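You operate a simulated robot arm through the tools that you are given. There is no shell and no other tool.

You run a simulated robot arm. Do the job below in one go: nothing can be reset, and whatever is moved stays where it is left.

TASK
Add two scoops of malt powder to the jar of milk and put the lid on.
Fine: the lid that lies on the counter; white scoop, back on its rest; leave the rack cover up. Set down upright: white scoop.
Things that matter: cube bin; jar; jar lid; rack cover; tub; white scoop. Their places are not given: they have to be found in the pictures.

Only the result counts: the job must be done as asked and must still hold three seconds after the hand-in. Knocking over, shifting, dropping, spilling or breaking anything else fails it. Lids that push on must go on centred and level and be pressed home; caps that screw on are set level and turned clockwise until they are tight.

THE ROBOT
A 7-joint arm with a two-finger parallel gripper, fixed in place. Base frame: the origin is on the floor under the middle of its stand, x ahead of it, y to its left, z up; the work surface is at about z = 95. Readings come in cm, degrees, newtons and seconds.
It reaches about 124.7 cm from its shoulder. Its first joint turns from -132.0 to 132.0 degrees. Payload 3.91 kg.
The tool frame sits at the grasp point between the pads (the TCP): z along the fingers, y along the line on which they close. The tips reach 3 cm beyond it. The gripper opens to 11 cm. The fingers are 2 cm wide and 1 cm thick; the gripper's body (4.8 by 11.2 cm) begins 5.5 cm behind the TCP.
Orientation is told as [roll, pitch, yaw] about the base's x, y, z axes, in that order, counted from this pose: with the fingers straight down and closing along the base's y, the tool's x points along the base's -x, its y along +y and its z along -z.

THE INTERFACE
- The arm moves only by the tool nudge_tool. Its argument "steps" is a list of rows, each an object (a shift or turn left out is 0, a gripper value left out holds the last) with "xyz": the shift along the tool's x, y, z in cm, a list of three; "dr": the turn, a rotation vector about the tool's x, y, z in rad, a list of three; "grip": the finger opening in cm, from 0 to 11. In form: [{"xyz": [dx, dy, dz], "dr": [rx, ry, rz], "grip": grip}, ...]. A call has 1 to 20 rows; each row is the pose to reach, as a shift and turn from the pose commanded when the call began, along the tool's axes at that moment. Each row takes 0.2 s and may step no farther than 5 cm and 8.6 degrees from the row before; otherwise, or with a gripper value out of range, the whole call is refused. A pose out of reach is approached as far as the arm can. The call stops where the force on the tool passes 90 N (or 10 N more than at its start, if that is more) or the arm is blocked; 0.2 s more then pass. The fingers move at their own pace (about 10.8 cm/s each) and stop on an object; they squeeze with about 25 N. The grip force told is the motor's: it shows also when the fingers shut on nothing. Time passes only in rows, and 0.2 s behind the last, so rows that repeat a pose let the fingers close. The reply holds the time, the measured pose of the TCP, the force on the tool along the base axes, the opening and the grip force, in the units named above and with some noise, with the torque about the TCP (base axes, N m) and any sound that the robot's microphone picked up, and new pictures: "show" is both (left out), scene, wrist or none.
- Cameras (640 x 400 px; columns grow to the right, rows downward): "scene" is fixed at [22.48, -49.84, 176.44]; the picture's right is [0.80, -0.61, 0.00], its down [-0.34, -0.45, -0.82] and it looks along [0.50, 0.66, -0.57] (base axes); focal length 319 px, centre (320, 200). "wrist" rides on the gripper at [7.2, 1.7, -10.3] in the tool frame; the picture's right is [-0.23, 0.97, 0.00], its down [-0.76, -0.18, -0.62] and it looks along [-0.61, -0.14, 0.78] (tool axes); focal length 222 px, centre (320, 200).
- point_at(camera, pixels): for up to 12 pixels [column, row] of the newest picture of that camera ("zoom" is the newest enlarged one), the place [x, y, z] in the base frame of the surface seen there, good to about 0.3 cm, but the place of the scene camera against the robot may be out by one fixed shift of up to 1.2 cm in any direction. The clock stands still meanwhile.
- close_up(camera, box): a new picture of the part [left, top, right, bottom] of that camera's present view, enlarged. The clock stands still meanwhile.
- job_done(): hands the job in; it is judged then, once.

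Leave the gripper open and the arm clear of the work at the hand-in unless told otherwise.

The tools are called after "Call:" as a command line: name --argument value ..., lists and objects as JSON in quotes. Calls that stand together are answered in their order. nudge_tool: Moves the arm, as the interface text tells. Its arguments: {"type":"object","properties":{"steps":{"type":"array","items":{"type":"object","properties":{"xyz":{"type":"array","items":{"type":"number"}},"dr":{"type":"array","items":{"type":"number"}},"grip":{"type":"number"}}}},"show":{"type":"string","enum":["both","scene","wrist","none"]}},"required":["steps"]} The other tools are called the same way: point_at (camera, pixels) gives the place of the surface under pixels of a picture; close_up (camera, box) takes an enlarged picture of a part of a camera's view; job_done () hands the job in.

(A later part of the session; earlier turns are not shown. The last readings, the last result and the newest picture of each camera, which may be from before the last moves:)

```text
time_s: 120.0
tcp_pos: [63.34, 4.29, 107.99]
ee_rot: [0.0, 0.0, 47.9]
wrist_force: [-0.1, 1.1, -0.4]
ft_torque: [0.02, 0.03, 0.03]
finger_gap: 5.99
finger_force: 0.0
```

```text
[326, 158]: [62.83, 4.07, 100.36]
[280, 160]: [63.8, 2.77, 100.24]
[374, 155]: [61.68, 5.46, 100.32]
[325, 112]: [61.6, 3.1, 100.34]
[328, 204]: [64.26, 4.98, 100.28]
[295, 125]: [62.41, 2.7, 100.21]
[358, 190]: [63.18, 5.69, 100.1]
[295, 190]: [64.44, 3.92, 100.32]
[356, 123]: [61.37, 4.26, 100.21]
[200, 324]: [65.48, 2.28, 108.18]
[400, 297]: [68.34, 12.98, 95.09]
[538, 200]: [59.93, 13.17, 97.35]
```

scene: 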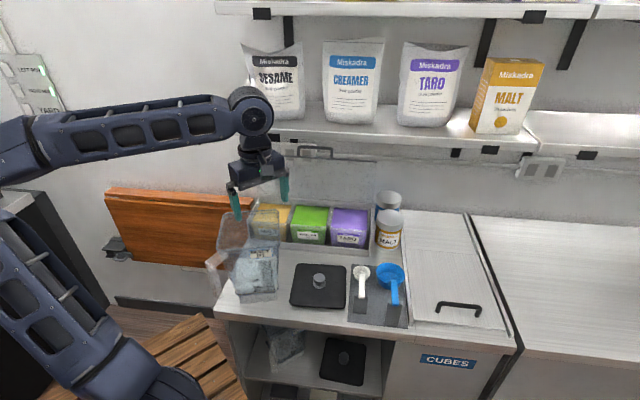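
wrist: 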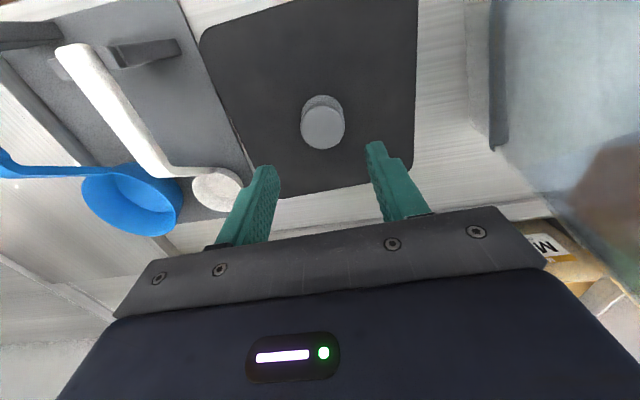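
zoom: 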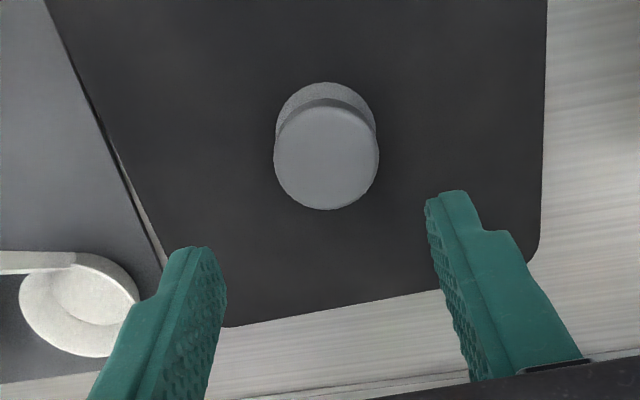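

The knob is at (62.84, 4.11). I'll shift (-0.5, -0.18) and descend so the tips end just above the lid top (TCP z≈100.7).

Call:
nudge_tool --steps '[{"xyz": [0.47, 0.25, 0]}, {"xyz": [0.47, 0.25, 3.0]}, {"xyz": [0.47, 0.25, 6.0]}, {"xyz": [0.47, 0.25, 7.3]}, {"xyz": [0.47, 0.25, 7.3]}]'

Call:
close_up --camera "wrist" --box '[200, 80, 440, 240]'

Call:
close_up --camera "scene" --box '[270, 220, 380, 320]'

```text
time_s: 121.2
tcp_pos: [62.74, 3.84, 100.75]
ee_rot: [-0.1, 0.0, 48.0]
wrist_force: [0.2, -1.0, 0.4]
ft_torque: [0.02, 0.0, 0.01]
finger_gap: 6.0
finger_force: 0.1
```

scene: 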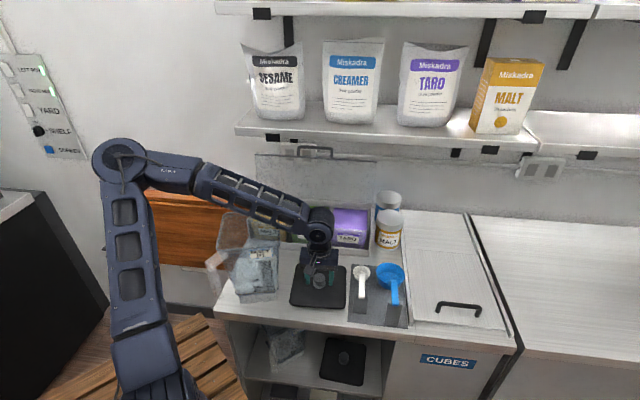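
wrist: 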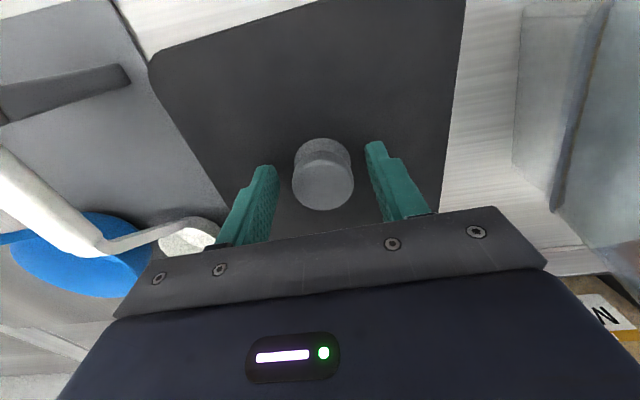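

```text
2.50 times, centred on (320, 160) of wrist
```

zoom: 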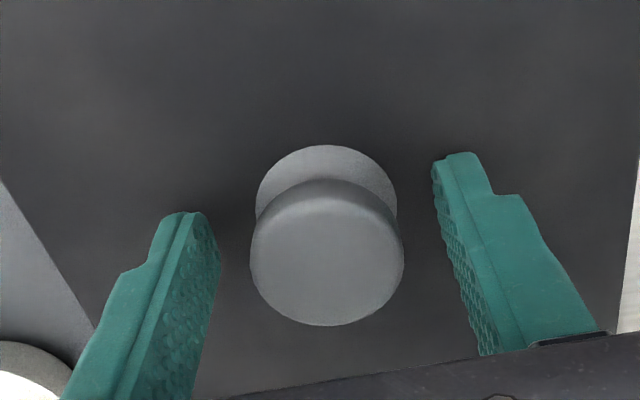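

```text
4.00 times, centred on (325, 270) of scene
```

zoom: 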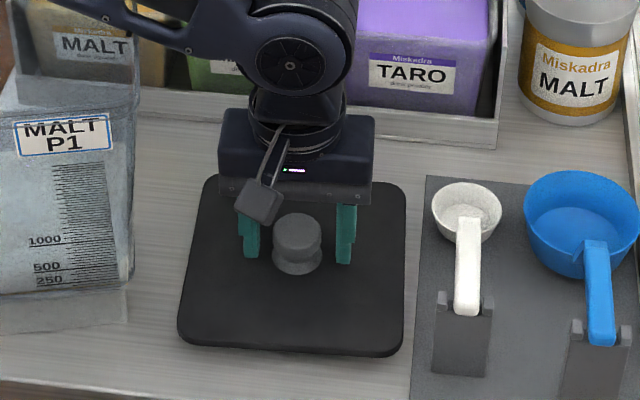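

The knob is well between the fingers. I'll make a small correction (+0.25 cm forward), then close.

Call:
nudge_tool --steps '[{"xyz": [-0.25, 0.1, 0]}, {"xyz": [-0.25, 0.1, 0], "grip": 4.5}, {"xyz": [-0.25, 0.1, 0], "grip": 3.6}, {"xyz": [-0.25, 0.1, 0], "grip": 3.0}, {"xyz": [-0.25, 0.1, 0], "grip": 2.0}, {"xyz": [-0.25, 0.1, 0], "grip": 1.0}, {"xyz": [-0.25, 0.1, 0], "grip": 1.0}]'

Call:
close_up --camera "wrist" --box '[200, 80, 440, 240]'

```text
time_s: 122.8
tcp_pos: [62.77, 4.12, 100.66]
ee_rot: [-0.1, 0.0, 47.8]
wrist_force: [0.4, -0.1, 0.6]
ft_torque: [0.02, -0.01, 0.0]
finger_gap: 3.67
finger_force: 24.8
```

scene: 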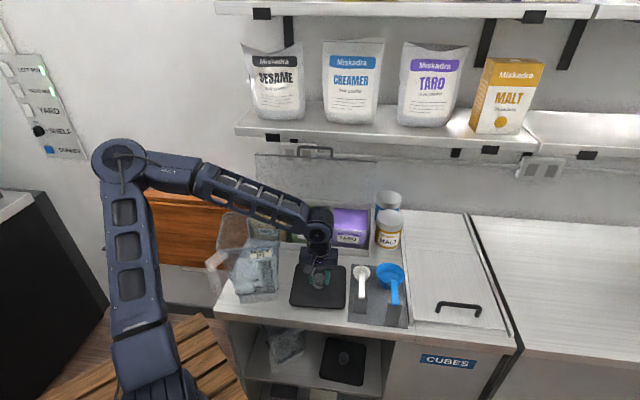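
wrist: 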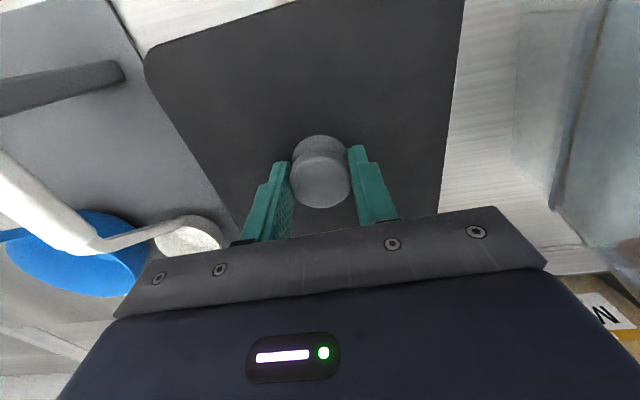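

```text
2.50 times, centred on (320, 160) of wrist
```

zoom: 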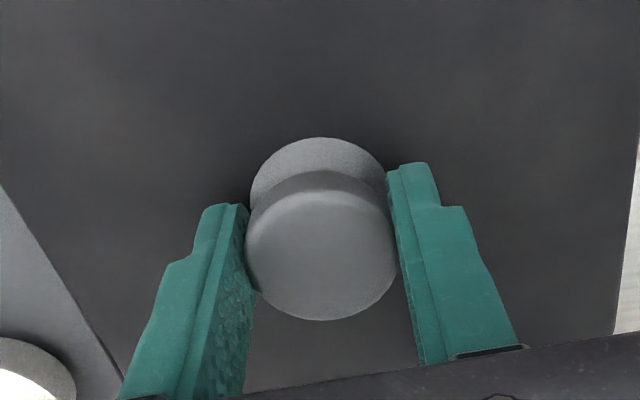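

The gap of 3.67 means the tips are clamping the knob's wider base disc. I'll open, raise 0.9 cm, and grip the cap of the knob instead.

Call:
nudge_tool --steps '[{"grip": 5}, {"grip": 5}, {"xyz": [0, 0, -0.9], "grip": 5}, {"xyz": [0, 0, -0.9], "grip": 3.8}, {"xyz": [0, 0, -0.9], "grip": 3.2}, {"xyz": [0, 0, -0.9], "grip": 2}, {"xyz": [0, 0, -0.9], "grip": 1}, {"xyz": [0, 0, -0.9], "grip": 1}]'

Call:
close_up --camera "wrist" --box '[200, 80, 440, 240]'

Call:
close_up --camera "scene" --box '[280, 230, 370, 320]'

```text
time_s: 124.6
tcp_pos: [62.71, 4.04, 101.78]
ee_rot: [-0.1, 0.0, 47.8]
wrist_force: [0.7, -2.1, 1.4]
ft_torque: [-0.03, 0.0, -0.02]
finger_gap: 3.65
finger_force: 25.4
```

scene: 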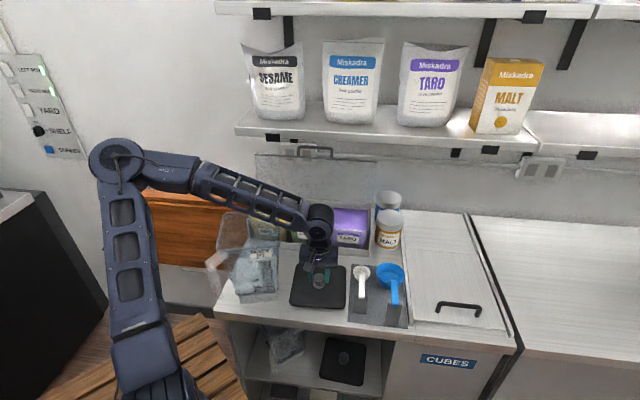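
wrist: 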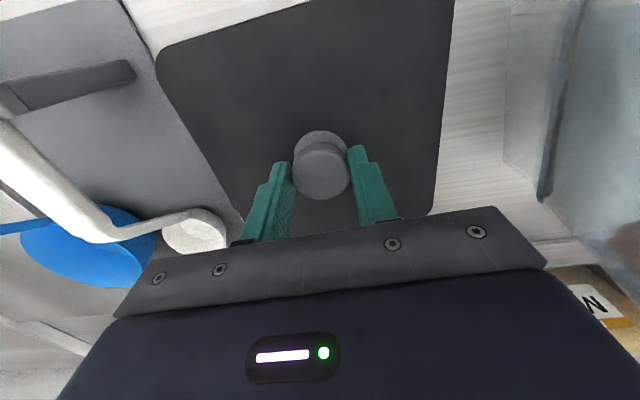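

```text
2.50 times, centred on (320, 160) of wrist
```

zoom: 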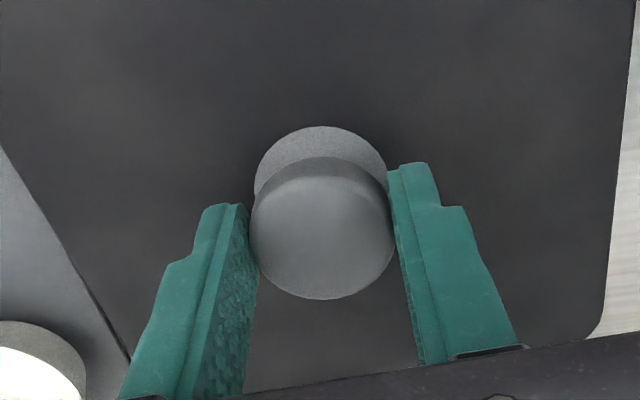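

```text
4.44 times, centred on (325, 275) of scene
```

zoom: 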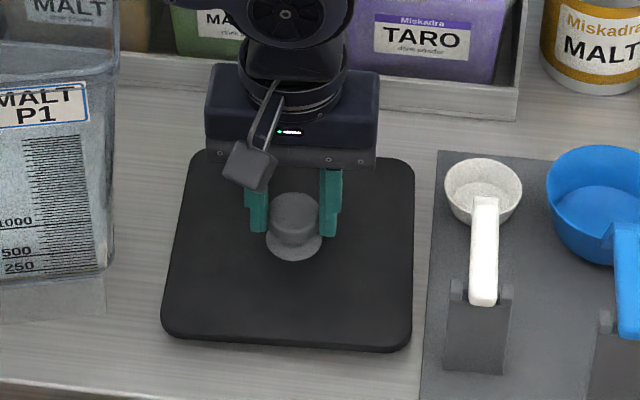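

It's gripping the cap (gap 3.65, tips at z≈98.8). I'll lift slowly and check that the lid comes up level.

Call:
nudge_tool --steps '[{"xyz": [0, 0, -0.5]}, {"xyz": [0, 0, -1.0]}, {"xyz": [0, 0, -2.0]}, {"xyz": [0, 0, -3.5]}, {"xyz": [0, 0, -5.0]}, {"xyz": [0, 0, -5.0]}]'

Call:
close_up --camera "scene" --box '[270, 200, 380, 320]'

Call:
close_up --camera "wrist" --box '[120, 0, 520, 250]'

```text
time_s: 126.0
tcp_pos: [62.91, 4.02, 106.81]
ee_rot: [-0.1, 0.0, 47.8]
wrist_force: [0.0, -0.5, -1.1]
ft_torque: [0.03, -0.01, 0.01]
finger_gap: 3.68
finger_force: 24.8
```

scene: 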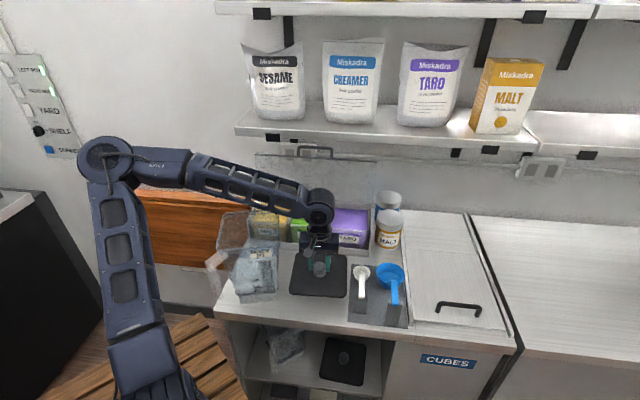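
wrist: 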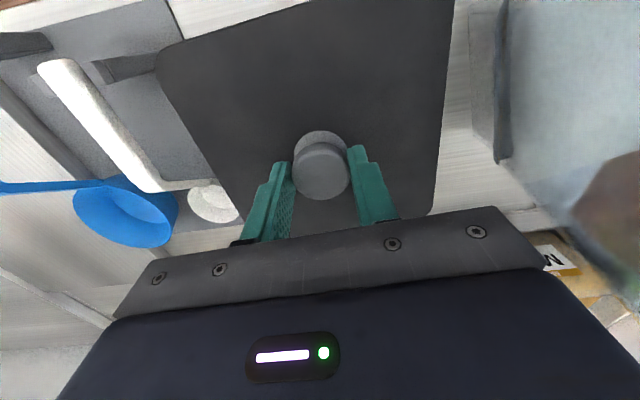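

```text
3.33 times, centred on (325, 260) of scene
```

zoom: 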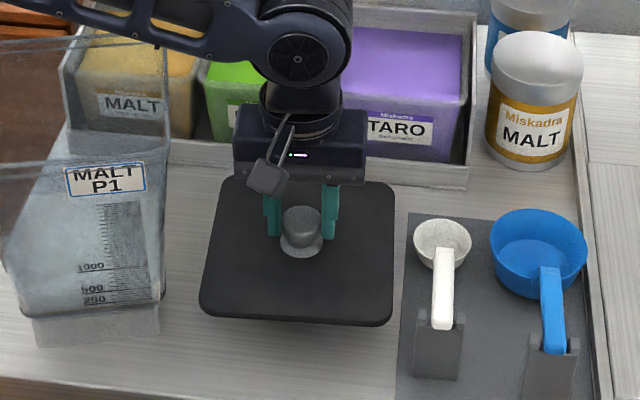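

```text
1.60 times, centred on (320, 125) of wrist
```

zoom: 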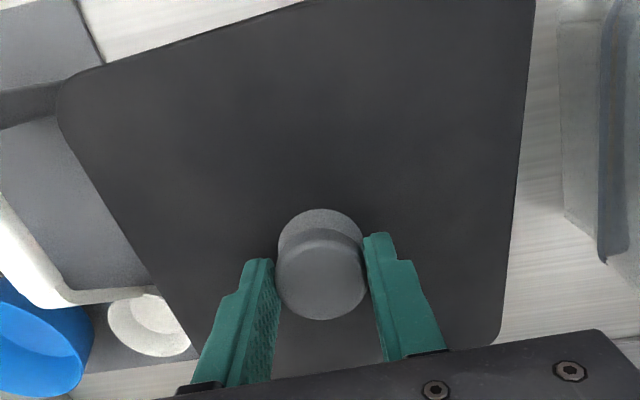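

The lid comes up with the hand. I'll measure its levelness and its orientation in the grip.

Call:
point_at --camera "zoom" --pixels '[[100, 80], [200, 50], [300, 20], [480, 40], [510, 100], [505, 200], [495, 300], [110, 180], [160, 270], [400, 120], [250, 120], [470, 310]]'

Call:
point_at --camera "wrist" --pixels '[[320, 175], [295, 175], [347, 173], [321, 198], [320, 148], [446, 80], [440, 150], [436, 190], [170, 60], [200, 45], [260, 25], [180, 110]]'

```text
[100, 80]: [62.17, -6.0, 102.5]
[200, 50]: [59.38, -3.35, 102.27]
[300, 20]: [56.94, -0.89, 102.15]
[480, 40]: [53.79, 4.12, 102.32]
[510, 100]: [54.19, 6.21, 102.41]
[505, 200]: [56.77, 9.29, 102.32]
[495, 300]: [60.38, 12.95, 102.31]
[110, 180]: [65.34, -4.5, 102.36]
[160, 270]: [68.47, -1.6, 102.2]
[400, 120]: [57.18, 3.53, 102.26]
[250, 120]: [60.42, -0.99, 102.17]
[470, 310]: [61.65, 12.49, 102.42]
```

```text
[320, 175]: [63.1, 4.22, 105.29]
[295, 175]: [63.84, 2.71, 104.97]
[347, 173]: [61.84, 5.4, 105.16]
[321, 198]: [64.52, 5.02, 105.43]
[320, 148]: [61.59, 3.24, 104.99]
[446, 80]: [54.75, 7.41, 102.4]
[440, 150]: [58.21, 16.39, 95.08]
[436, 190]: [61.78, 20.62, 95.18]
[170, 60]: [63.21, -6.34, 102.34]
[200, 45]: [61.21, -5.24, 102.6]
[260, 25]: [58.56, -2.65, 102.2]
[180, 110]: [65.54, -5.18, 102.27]
```

The lid is level (z 102.2–102.5 all round), its centre within 0.1 cm of the TCP, and its yaw in hand is about -42°. I'll raise to z=132 and carry it over the jar while turning +13°.

Call:
nudge_tool --steps '[{"xyz": [0, 0, -3]}, {"xyz": [0, 0, -7]}, {"xyz": [0, 0, -11.5]}, {"xyz": [0, 0, -16]}, {"xyz": [0, 0, -20.5]}, {"xyz": [0, 0, -25.2]}, {"xyz": [0.2, 2.0, -25.2], "dr": [0, 0, -0.025]}, {"xyz": [0.4, 5.0, -25.2], "dr": [0, 0, -0.06]}, {"xyz": [0.6, 8.0, -25.2], "dr": [0, 0, -0.1]}, {"xyz": [0.8, 11.0, -25.2], "dr": [0, 0, -0.14]}, {"xyz": [1.0, 14.0, -25.2], "dr": [0, 0, -0.175]}, {"xyz": [1.25, 17.0, -25.2], "dr": [0, 0, -0.205]}, {"xyz": [1.4, 19.1, -25.2], "dr": [0, 0, -0.227]}, {"xyz": [1.4, 19.1, -25.2], "dr": [0, 0, -0.227]}]'

Call:
close_up --camera "scene" --box '[180, 130, 340, 290]'

Call:
close_up --camera "wrist" --box '[120, 0, 520, 250]'

```text
time_s: 129.0
tcp_pos: [47.59, 16.0, 131.71]
ee_rot: [-0.1, 0.1, 60.9]
wrist_force: [0.3, -0.4, -0.9]
ft_torque: [0.0, 0.04, 0.01]
finger_gap: 3.67
finger_force: 24.9
```

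scene: 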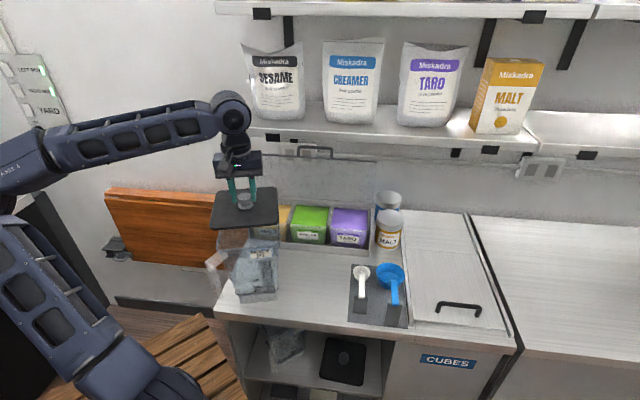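
wrist: 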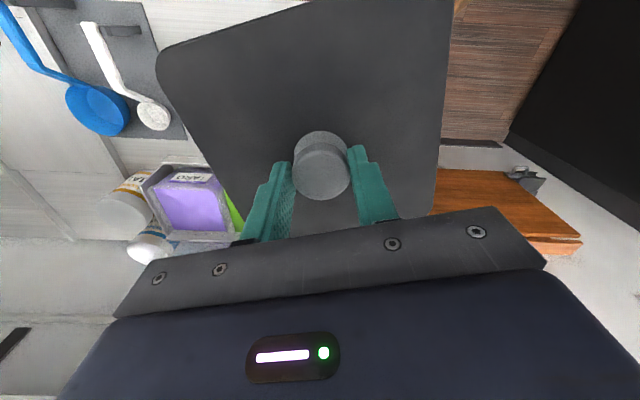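

```text
2.50 times, centred on (260, 210) of scene
```

zoom: 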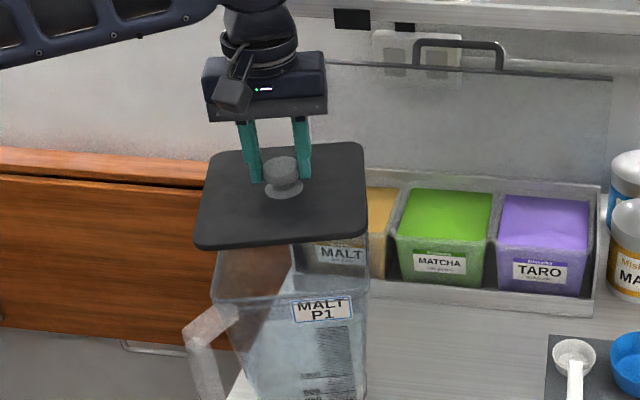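

```text
1.60 times, centred on (320, 125) of wrist
```

zoom: 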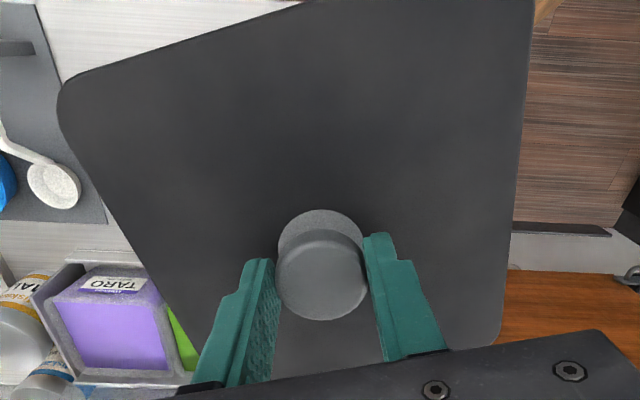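

The lid is above the jar. I'll measure the lid edges in place to confirm its centre and yaw before lowering.

Call:
point_at --camera "zoom" --pixels '[[100, 80], [150, 65], [200, 51], [250, 36], [300, 22], [518, 80], [513, 140], [508, 200], [500, 270], [90, 160], [120, 215], [150, 268]]'

Call:
point_at --camera "scene" --pixels '[[210, 230], [277, 222], [277, 190], [217, 193], [240, 230], [260, 226], [275, 205], [214, 215], [222, 246], [240, 256], [262, 253], [277, 235]]'

```text
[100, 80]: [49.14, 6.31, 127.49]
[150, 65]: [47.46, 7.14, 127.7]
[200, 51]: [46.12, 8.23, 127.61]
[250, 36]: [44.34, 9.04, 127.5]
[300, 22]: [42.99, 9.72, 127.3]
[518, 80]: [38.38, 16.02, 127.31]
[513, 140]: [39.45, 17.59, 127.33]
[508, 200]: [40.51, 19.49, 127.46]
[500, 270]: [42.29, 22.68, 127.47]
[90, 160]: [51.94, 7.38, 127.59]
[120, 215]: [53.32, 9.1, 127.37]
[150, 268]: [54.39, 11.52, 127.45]
```

```text
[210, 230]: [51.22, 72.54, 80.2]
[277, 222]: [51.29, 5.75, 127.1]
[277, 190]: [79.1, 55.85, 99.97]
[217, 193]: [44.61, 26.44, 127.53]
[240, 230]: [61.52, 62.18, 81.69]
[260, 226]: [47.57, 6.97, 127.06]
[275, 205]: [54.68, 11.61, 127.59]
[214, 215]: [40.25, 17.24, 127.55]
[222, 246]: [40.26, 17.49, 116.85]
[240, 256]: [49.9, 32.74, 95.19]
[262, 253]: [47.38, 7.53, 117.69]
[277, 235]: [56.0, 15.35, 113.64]
```

The lid yaw is about -30° and its centre within 0.25 cm of the jar's. I'll correct by (+0.12, -0.19) cm and +0.8°, then lower to just above the rim.

Call:
nudge_tool --steps '[{"xyz": [0.1, -0.2, 0], "dr": [0, 0, -0.014]}, {"xyz": [0.1, -0.2, 1.5], "dr": [0, 0, -0.014]}, {"xyz": [0.1, -0.2, 3.0], "dr": [0, 0, -0.014]}, {"xyz": [0.1, -0.2, 4.2], "dr": [0, 0, -0.014]}, {"xyz": [0.1, -0.2, 4.2], "dr": [0, 0, -0.014]}]'

Call:
close_up --camera "scene" --box '[190, 160, 310, 280]'

```text
time_s: 130.2
tcp_pos: [47.89, 15.76, 127.59]
ee_rot: [-0.1, 0.0, 61.7]
wrist_force: [-0.2, -0.1, -0.1]
ft_torque: [0.03, -0.01, 0.01]
finger_gap: 3.66
finger_force: 24.7
```

scene: 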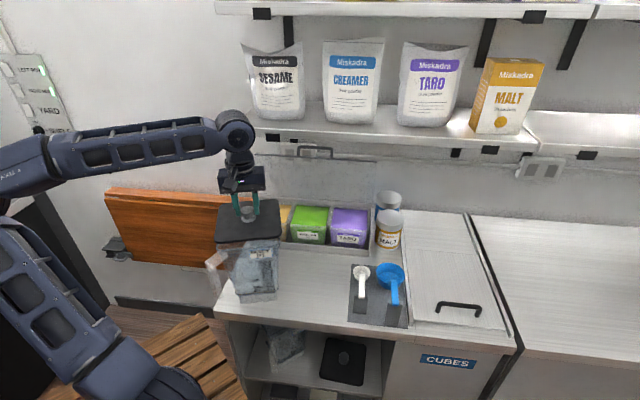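
wrist: 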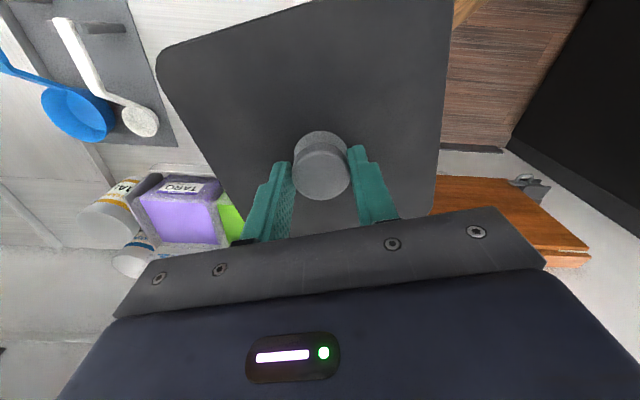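

```text
3.33 times, centred on (250, 220) of scene
```

zoom: 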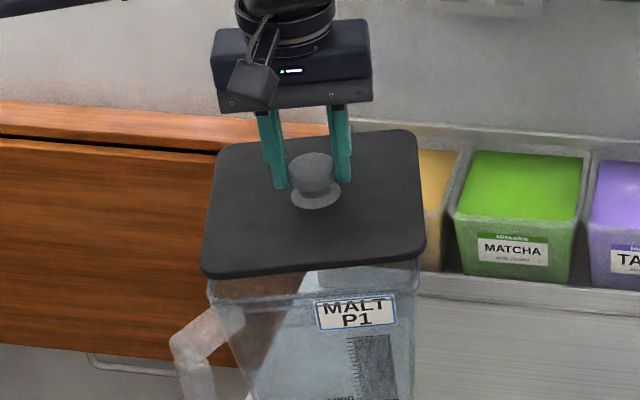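

It looks evenly overhung on both sides just above the rim. I'll lower in small steps, watching force and torque.

Call:
nudge_tool --steps '[{"xyz": [0, 0, 0.3]}, {"xyz": [0, 0, 0.6]}, {"xyz": [0, 0, 0.6]}]' --show "none"

Call:
nudge_tool --steps '[{"xyz": [0, 0, 0.3]}, {"xyz": [0, 0, 0.3]}]' --show "none"

Call:
nudge_tool --steps '[{"xyz": [0, 0, 0.3]}, {"xyz": [0, 0, 0.3]}]' --show "none"

```text
time_s: 131.0
tcp_pos: [47.82, 15.72, 126.97]
ee_rot: [-0.1, -0.1, 61.7]
wrist_force: [-0.7, -0.3, -1.2]
ft_torque: [0.01, -0.03, 0.0]
finger_gap: 3.66
finger_force: 24.9
```

```text
time_s: 131.6
tcp_pos: [47.79, 15.84, 126.71]
ee_rot: [-0.1, 0.0, 61.6]
wrist_force: [0.2, 0.1, -0.1]
ft_torque: [-0.02, 0.0, 0.02]
finger_gap: 3.65
finger_force: 25.5
```

```text
time_s: 132.2
tcp_pos: [47.72, 15.65, 126.35]
ee_rot: [0.0, -0.1, 61.7]
wrist_force: [1.0, 0.5, -1.5]
ft_torque: [0.02, 0.03, 0.01]
finger_gap: 3.68
finger_force: 24.6
```

No contact yet at z=126.35. I'll keep lowering in 0.3 cm steps.

Call:
nudge_tool --steps '[{"xyz": [0, 0, 0.3]}, {"xyz": [0, 0, 0.3]}]' --show "none"

Call:
nudge_tool --steps '[{"xyz": [0, 0, 0.3]}, {"xyz": [0, 0, 0.3]}]' --show "none"

Call:
nudge_tool --steps '[{"xyz": [0, 0, 0.3]}, {"xyz": [0, 0, 0.3]}]' --show "scene"

Call:
close_up --camera "scene" --box '[190, 160, 310, 280]'

```text
time_s: 132.8
tcp_pos: [47.71, 15.61, 126.09]
ee_rot: [-0.2, 0.0, 61.7]
wrist_force: [0.1, 0.4, -2.0]
ft_torque: [-0.02, -0.01, 0.03]
finger_gap: 3.68
finger_force: 25.0
```

```text
time_s: 133.4
tcp_pos: [47.81, 15.68, 125.85]
ee_rot: [-0.1, -0.1, 61.7]
wrist_force: [-0.5, -0.3, -0.8]
ft_torque: [-0.01, 0.0, 0.02]
finger_gap: 3.66
finger_force: 25.4
```

```text
time_s: 134.0
tcp_pos: [47.87, 15.75, 125.46]
ee_rot: [-0.1, 0.0, 61.7]
wrist_force: [0.7, -0.4, -0.5]
ft_torque: [-0.02, -0.03, -0.01]
finger_gap: 3.67
finger_force: 25.2
```

scene: 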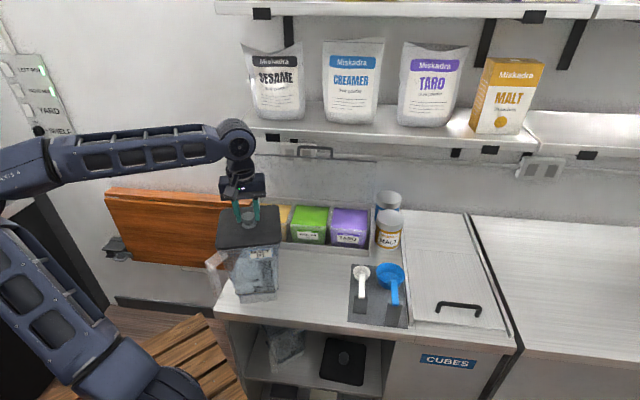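

```text
3.33 times, centred on (250, 220) of scene
```

zoom: 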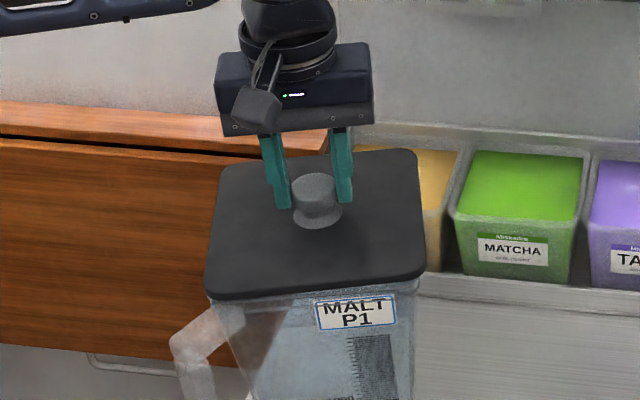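

The lid's lower part has entered or passed the rim with no side force. I'll continue until it meets resistance.

Call:
nudge_tool --steps '[{"xyz": [0, 0, 0.2]}, {"xyz": [0, 0, 0.2]}]' --show "none"

Call:
nudge_tool --steps '[{"xyz": [0, 0, 0.2]}, {"xyz": [0, 0, 0.2]}]' --show "none"

Call:
nudge_tool --steps '[{"xyz": [0, 0, 0.2]}, {"xyz": [0, 0, 0.2]}]' --show "none"

```text
time_s: 134.6
tcp_pos: [47.78, 15.53, 125.4]
ee_rot: [-0.1, 0.0, 61.7]
wrist_force: [-1.8, 2.0, 2.6]
ft_torque: [-0.19, -0.02, -0.05]
finger_gap: 3.68
finger_force: 25.5
```

```text
time_s: 135.2
tcp_pos: [47.7, 15.77, 125.45]
ee_rot: [-0.2, -0.1, 61.7]
wrist_force: [-0.6, 6.1, 38.8]
ft_torque: [0.25, -0.01, -0.02]
finger_gap: 3.69
finger_force: 25.4
```

```text
time_s: 135.8
tcp_pos: [47.76, 15.66, 125.0]
ee_rot: [-0.1, 0.0, 61.7]
wrist_force: [-1.2, 1.1, 36.7]
ft_torque: [0.14, -0.04, -0.01]
finger_gap: 3.66
finger_force: 25.3
```

Resistance is about 37–39 N at z≈125.4→125.0. I'll look at the lid's height and levelness now.

Call:
nudge_tool --steps '[{"xyz": [0, 0, 0]}]'

Call:
close_up --camera "scene" --box '[190, 160, 310, 280]'

Call:
point_at --camera "wrist" --pixels '[[180, 50], [220, 40], [280, 22], [440, 40], [440, 120], [432, 190], [190, 120], [215, 170], [330, 80], [400, 100], [250, 100], [320, 175]]'

```text
time_s: 136.2
tcp_pos: [47.82, 15.67, 124.91]
ee_rot: [0.0, 0.0, 61.6]
wrist_force: [-0.7, 2.5, 35.2]
ft_torque: [0.1, -0.03, 0.0]
finger_gap: 3.67
finger_force: 25.0
```

scene: 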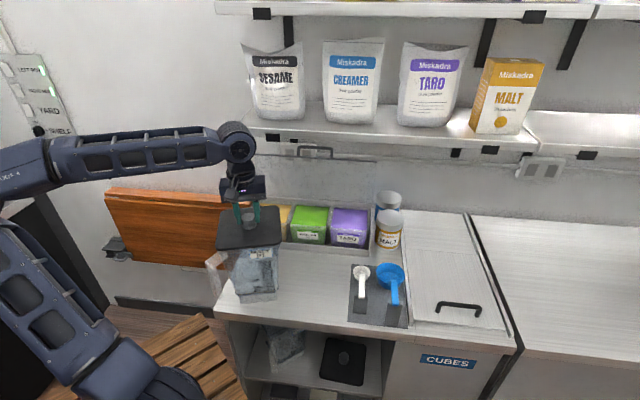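
wrist: 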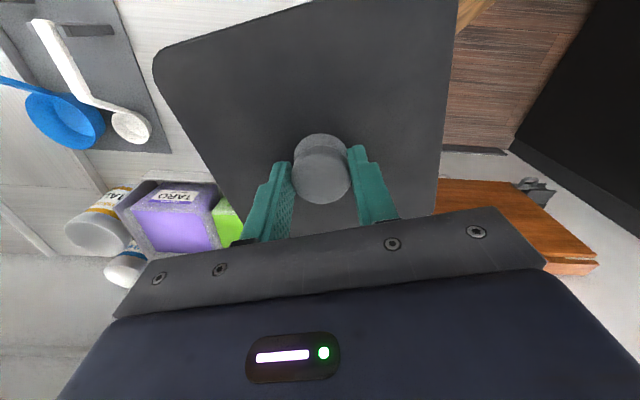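

```text
3.33 times, centred on (250, 220) of scene
```

zoom: 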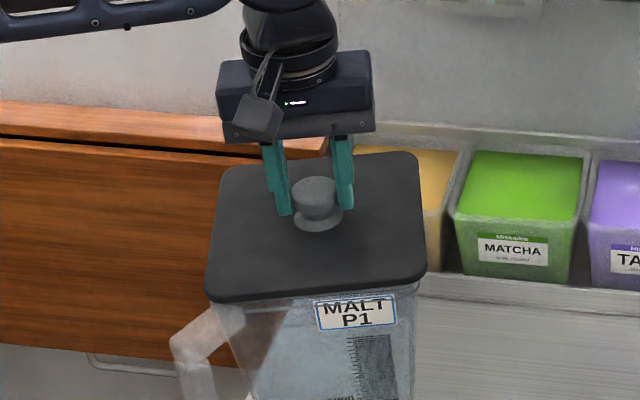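

```text
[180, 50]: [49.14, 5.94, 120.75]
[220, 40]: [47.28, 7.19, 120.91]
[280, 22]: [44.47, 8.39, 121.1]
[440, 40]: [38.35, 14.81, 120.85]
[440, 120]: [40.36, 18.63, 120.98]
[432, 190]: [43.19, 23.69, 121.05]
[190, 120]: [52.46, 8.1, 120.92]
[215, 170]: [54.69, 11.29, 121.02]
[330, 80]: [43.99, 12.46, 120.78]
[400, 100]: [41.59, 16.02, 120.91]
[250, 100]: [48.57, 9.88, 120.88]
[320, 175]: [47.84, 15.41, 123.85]
```

The lid sits level at z≈120.9, and the fingers slipped ~0.4 cm down the knob at 37 N. So it's resting on the rim and needs a firmer press. I'll release, rise, close the fingers and press on top of the knob at the centre.

Call:
nudge_tool --steps '[{"grip": 4.2}, {"grip": 5.5}, {"grip": 5.5}, {"xyz": [0, 0, -1.5], "grip": 5.5}, {"xyz": [0, 0, -4.0], "grip": 5.5}, {"xyz": [0, 0, -5.0], "grip": 2}, {"xyz": [0, 0, -5.0], "grip": 0}, {"xyz": [0, 0, -5.0], "grip": 0}]'

Call:
close_up --camera "wrist" --box '[120, 0, 520, 250]'

Call:
close_up --camera "scene" --box '[190, 160, 310, 280]'

```text
time_s: 138.0
tcp_pos: [47.71, 15.76, 129.9]
ee_rot: [-0.1, 0.0, 61.7]
wrist_force: [0.8, 0.5, 0.3]
ft_torque: [0.01, 0.02, -0.01]
finger_gap: 0.0
finger_force: 24.7
```

scene: 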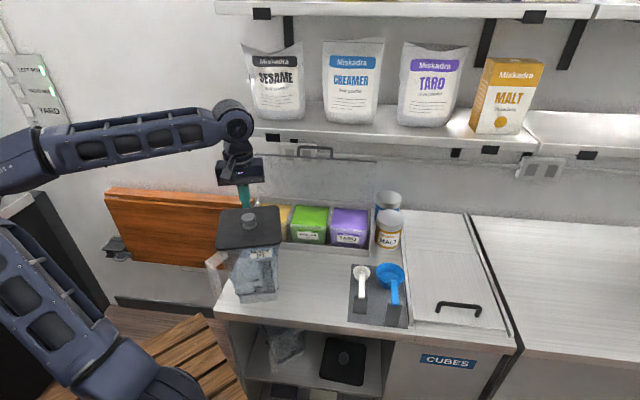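
wrist: 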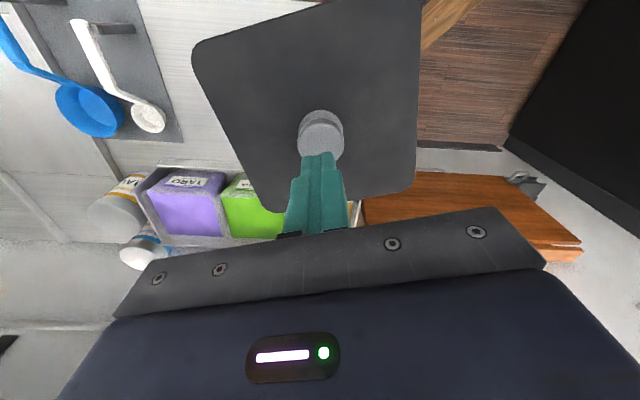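

```text
1.60 times, centred on (320, 125) of wrist
```

zoom: 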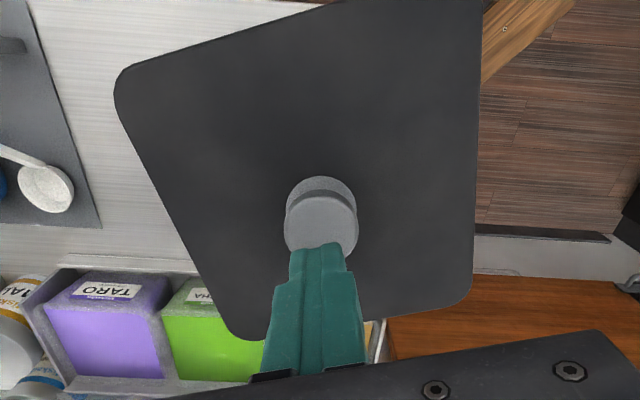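

```text
3.33 times, centred on (250, 220) of scene
```

zoom: 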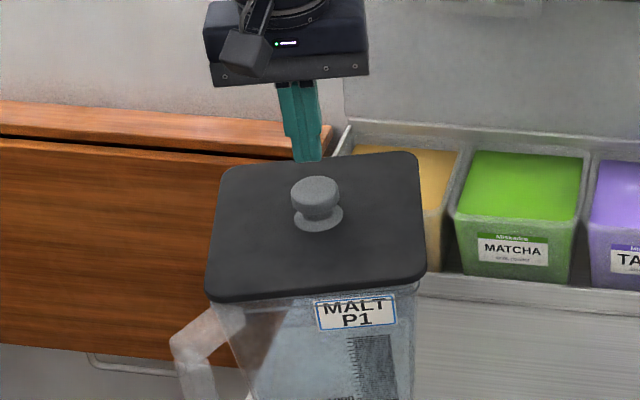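

The lid is seated level on the jar. I'll verify its centring and level from here before pressing.

Call:
point_at --camera "zoom" --pixels '[[145, 78], [200, 62], [260, 44], [320, 27], [474, 60], [471, 130], [468, 200], [464, 270], [132, 130], [165, 200], [195, 265], [440, 300]]'

Call:
point_at --camera "zoom" --pixels '[[320, 222], [290, 222], [354, 218], [318, 190], [322, 250], [400, 312], [250, 332], [240, 200], [400, 150]]'

```text
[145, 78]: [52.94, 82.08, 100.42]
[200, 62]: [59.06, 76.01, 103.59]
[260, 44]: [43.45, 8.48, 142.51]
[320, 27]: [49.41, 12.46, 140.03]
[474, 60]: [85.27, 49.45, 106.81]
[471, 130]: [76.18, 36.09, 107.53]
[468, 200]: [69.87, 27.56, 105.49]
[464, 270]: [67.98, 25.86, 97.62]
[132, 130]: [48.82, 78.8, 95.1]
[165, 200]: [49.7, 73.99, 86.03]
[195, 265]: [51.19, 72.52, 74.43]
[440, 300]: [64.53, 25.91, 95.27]
```

```text
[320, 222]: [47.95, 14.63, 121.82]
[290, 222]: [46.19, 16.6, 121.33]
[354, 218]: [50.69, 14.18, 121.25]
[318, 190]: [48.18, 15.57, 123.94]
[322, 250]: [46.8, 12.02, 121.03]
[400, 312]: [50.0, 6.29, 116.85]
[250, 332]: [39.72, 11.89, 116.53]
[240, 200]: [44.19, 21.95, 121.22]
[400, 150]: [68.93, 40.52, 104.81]
```

The last points fell on the scene zoom, so I'll sample again with wrist camera pixels.

Call:
point_at --camera "wrist" --pixels '[[211, 49], [245, 39], [282, 28], [320, 17], [415, 38], [413, 81], [411, 125], [408, 169], [204, 81], [225, 125], [244, 165], [385, 192]]'

Call:
point_at --camera "wrist" --pixels '[[320, 135], [301, 138], [341, 135], [319, 115], [270, 205], [265, 120], [370, 60], [370, 140], [280, 70]]'

```text
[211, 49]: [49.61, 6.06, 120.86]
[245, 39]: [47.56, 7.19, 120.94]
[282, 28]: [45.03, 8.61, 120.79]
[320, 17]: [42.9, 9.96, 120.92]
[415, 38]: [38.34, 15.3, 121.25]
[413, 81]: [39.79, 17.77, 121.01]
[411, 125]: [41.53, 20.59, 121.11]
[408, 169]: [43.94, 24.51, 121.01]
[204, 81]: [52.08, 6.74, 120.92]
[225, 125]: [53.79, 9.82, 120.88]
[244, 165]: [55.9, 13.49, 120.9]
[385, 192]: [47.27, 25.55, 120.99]
```

```text
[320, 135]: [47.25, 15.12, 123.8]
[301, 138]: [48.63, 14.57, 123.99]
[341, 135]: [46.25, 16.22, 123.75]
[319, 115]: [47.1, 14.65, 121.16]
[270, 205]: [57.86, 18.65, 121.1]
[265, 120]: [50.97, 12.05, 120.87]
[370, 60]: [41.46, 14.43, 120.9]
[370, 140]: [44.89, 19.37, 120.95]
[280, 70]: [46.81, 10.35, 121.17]
```

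The lid is level (120.8–121.2 everywhere) and aligned within ~1° and ~0.2 cm. I'll press down on the knob top with the closed fingertips, approaching first and then in small steps.

Call:
nudge_tool --steps '[{"xyz": [0, 0, 1.5], "grip": 0}, {"xyz": [0, 0, 2.6], "grip": 0}, {"xyz": [0, 0, 2.6], "grip": 0}]' --show "none"

Call:
nudge_tool --steps '[{"xyz": [0, 0, 0.2]}, {"xyz": [0, 0, 0.4]}, {"xyz": [0, 0, 0.4]}]' --show "none"

Call:
nudge_tool --steps '[{"xyz": [0, 0, 0.2]}, {"xyz": [0, 0, 0.2]}]' --show "none"

```text
time_s: 138.8
tcp_pos: [47.85, 15.81, 127.19]
ee_rot: [-0.1, 0.0, 61.7]
wrist_force: [0.7, -0.9, 0.4]
ft_torque: [-0.02, -0.03, -0.01]
finger_gap: 0.0
finger_force: 25.1
```

```text
time_s: 139.6
tcp_pos: [47.74, 15.93, 126.91]
ee_rot: [-0.1, 0.0, 61.7]
wrist_force: [-0.7, 0.2, 0.6]
ft_torque: [0.0, -0.02, 0.0]
finger_gap: 0.0
finger_force: 24.8
```

```text
time_s: 140.2
tcp_pos: [47.81, 15.83, 126.78]
ee_rot: [-0.2, -0.1, 61.8]
wrist_force: [3.1, 6.3, 40.1]
ft_torque: [0.17, -0.08, -0.03]
finger_gap: 0.01
finger_force: 24.9
```

In contact on the knob top (40 N, near centre). I'll press harder in small steps.

Call:
nudge_tool --steps '[{"xyz": [0, 0, 0.15]}, {"xyz": [0, 0, 0.15]}]' --show "none"

Call:
nudge_tool --steps '[{"xyz": [0, 0, 0.15]}, {"xyz": [0, 0, 0.15]}]' --show "none"

```text
time_s: 140.9
tcp_pos: [47.72, 15.67, 126.76]
ee_rot: [-0.4, -0.2, 61.7]
wrist_force: [-7.6, -0.2, 15.9]
ft_torque: [-0.1, 0.29, -0.09]
finger_gap: 0.0
finger_force: 24.4
stopped in row 2: the force on the tool passed its limit at 91 N (the readings are from after the stop); the commanded pose is now the measured one
```

```text
time_s: 141.5
tcp_pos: [47.77, 15.73, 126.75]
ee_rot: [-0.5, -0.3, 61.7]
wrist_force: [-8.9, 3.7, 54.9]
ft_torque: [0.02, 0.32, -0.02]
finger_gap: 0.02
finger_force: 24.6
```

The force passed 90 N with no further travel, so the lid is at a hard stop. I'll inspect the seam between lid and rim closely to confirm it's home.

Call:
close_up --camera "scene" --box '[205, 225, 285, 275]'

Call:
close_up --camera "scene" --box '[205, 205, 245, 255]'

Call:
close_up --camera "scene" --box '[255, 205, 295, 255]'

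```text
8.00 times, centred on (245, 250) of scene
```

zoom: 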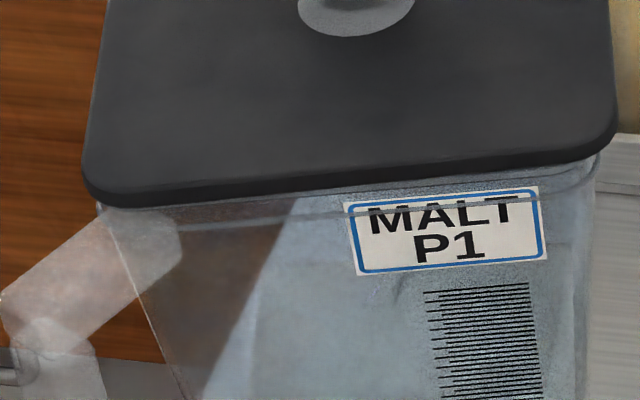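

```text
8.00 times, centred on (225, 230) of scene
```

zoom: 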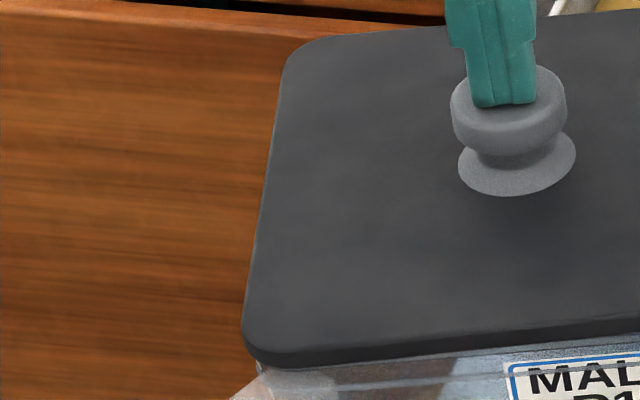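

```text
8.00 times, centred on (275, 230) of scene
```

zoom: 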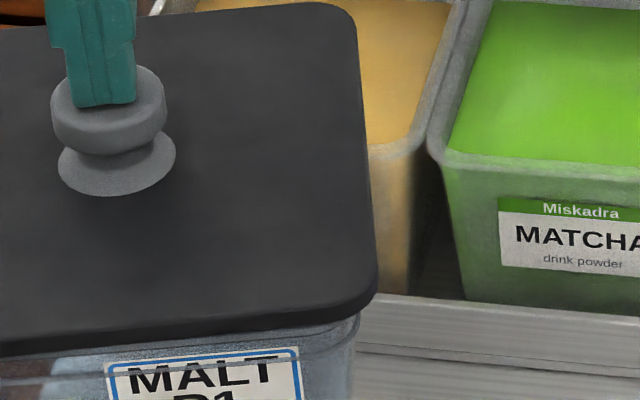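

I'll measure heights across the seam (label top, lid side face, lid top) with fractional pixels.

Call:
point_at --camera "scene" --pixels '[[260, 252], [260, 250], [260, 249], [260, 248], [260, 247], [260, 246], [260, 245], [260, 244], [240, 250.5], [240, 249.5], [240, 248.5], [240, 247.5]]'

Call:
point_at --camera "scene" --pixels '[[225, 252], [225, 250.5], [225, 249.5], [225, 248.5], [270, 248], [270, 247], [270, 246], [270, 245], [270, 244], [250, 251], [250, 249], [250, 248]]'

```text
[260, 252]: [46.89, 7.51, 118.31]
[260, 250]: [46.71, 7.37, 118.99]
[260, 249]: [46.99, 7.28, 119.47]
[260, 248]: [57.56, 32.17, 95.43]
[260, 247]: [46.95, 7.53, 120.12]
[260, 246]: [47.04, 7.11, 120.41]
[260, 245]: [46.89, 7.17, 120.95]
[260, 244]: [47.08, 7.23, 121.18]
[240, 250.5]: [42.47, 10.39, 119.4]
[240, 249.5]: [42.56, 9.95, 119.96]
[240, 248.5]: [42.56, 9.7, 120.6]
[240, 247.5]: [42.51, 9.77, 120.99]
```

```text
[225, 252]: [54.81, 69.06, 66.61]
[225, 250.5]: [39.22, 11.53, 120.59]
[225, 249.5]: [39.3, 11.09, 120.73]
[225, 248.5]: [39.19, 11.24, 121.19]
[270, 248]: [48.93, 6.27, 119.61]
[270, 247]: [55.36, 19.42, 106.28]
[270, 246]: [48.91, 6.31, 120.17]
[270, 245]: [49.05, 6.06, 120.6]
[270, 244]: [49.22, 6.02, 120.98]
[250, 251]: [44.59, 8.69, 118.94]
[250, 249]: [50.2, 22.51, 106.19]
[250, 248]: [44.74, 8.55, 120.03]
```

The lid's side face spans z≈120.05–121.0 all along and the rim top is at 120.0–120.1. The lid is seated flush on the rim, level, and has been pressed with over 90 N. I'll lift off straight up.

Call:
nudge_tool --steps '[{"xyz": [0, 0, -0.5], "grip": 0}, {"xyz": [0, 0, -2], "grip": 0}, {"xyz": [0, 0, -5], "grip": 0}, {"xyz": [0, 0, -9], "grip": 0}, {"xyz": [0, 0, -13], "grip": 0}, {"xyz": [0, 0, -13], "grip": 0}]'

Call:
close_up --camera "scene" --box '[190, 170, 310, 310]'

Call:
close_up --camera "wrist" --box '[180, 0, 480, 220]'

```text
time_s: 142.9
tcp_pos: [47.7, 15.77, 139.59]
ee_rot: [-0.3, -0.1, 61.8]
wrist_force: [0.0, 0.0, -0.1]
ft_torque: [0.0, 0.0, 0.0]
finger_gap: 0.01
finger_force: 25.1
```

scene: 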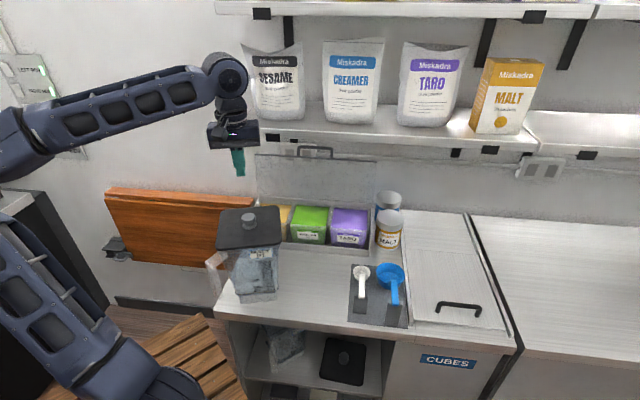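
wrist: 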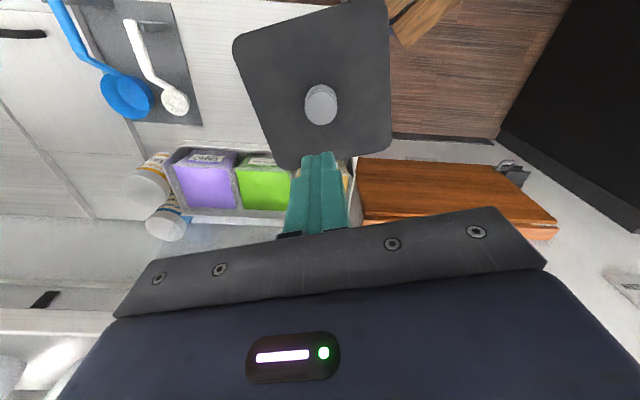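

```text
2.86 times, centred on (250, 240) of scene
```

zoom: 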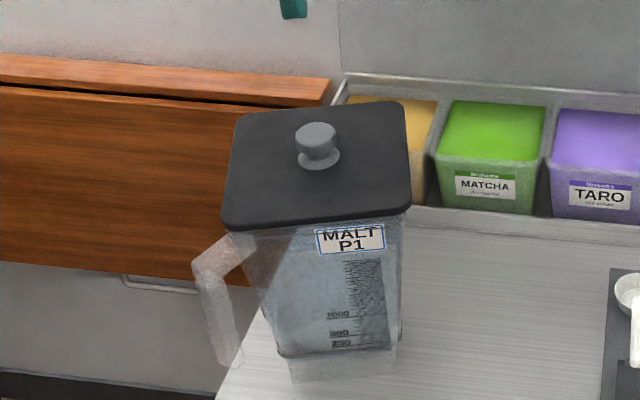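

```text
1.82 times, centred on (330, 110) of wrist
```

zoom: 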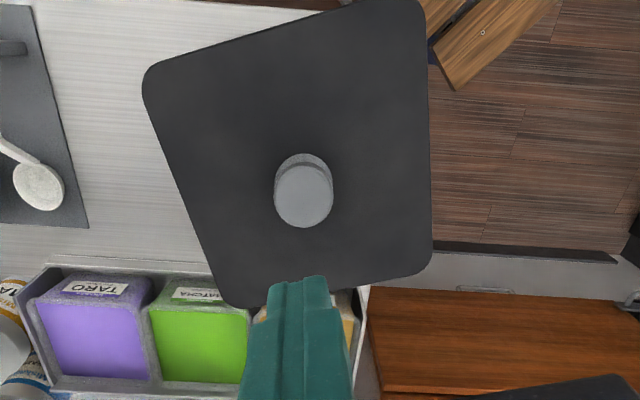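

The lid looks right. One last check of its level and edges from above.

Call:
point_at --camera "zoom" --pixels '[[155, 85], [280, 40], [410, 15], [425, 130], [425, 250], [330, 288], [235, 290], [190, 180], [300, 110], [370, 200], [230, 200], [303, 195]]'

```text
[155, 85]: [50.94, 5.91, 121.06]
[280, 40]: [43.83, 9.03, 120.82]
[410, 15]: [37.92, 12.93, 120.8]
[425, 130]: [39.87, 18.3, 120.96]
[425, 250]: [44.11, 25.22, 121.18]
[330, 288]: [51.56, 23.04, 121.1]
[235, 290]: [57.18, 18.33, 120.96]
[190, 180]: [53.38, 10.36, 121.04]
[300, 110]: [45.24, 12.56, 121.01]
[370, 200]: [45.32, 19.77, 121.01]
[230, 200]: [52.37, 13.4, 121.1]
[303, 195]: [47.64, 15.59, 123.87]
```

The lid is level at z≈121.0 with the knob at (47.64, 15.59), over the jar centre. I'll retreat clear of the work and open the gripper.

Call:
nudge_tool --steps '[{"xyz": [1, -1, -3], "grip": 3}, {"xyz": [3.5, -3.3, -5.5], "grip": 6}, {"xyz": [6.2, -5.8, -7.5], "grip": 8}, {"xyz": [9, -8.4, -8], "grip": 8}, {"xyz": [11.8, -11, -8], "grip": 8}, {"xyz": [14.6, -13.6, -8], "grip": 8}, {"xyz": [17.4, -16.2, -8], "grip": 8}, {"xyz": [20.2, -18.9, -8], "grip": 8}, {"xyz": [22.66, -21.2, -8], "grip": 8}, {"xyz": [22.66, -21.2, -8], "grip": 8}]'

Call:
close_up --camera "scene" --box '[200, 140, 440, 330]'

```text
time_s: 145.1
tcp_pos: [55.61, -14.26, 147.62]
ee_rot: [-0.2, -0.1, 61.8]
wrist_force: [0.4, -0.5, 0.4]
ft_torque: [0.0, 0.01, -0.03]
finger_gap: 8.01
finger_force: 0.0
```

scene: 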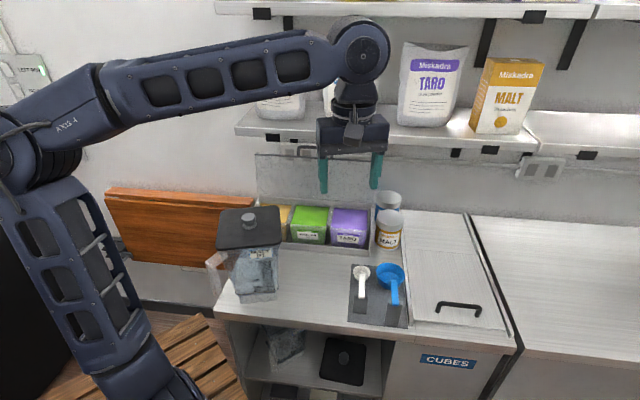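
wrist: 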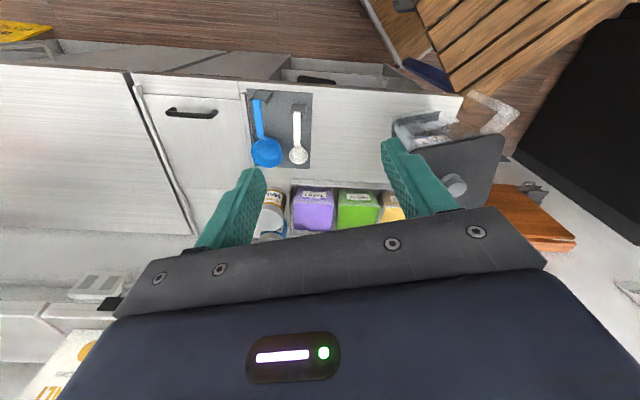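

```text
2.11 times, centred on (320, 235) of scene
```

zoom: 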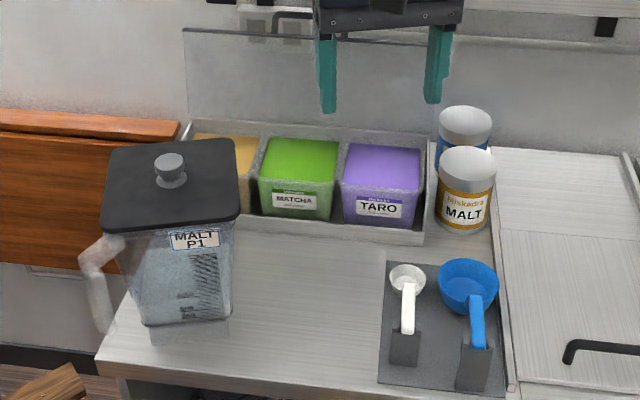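

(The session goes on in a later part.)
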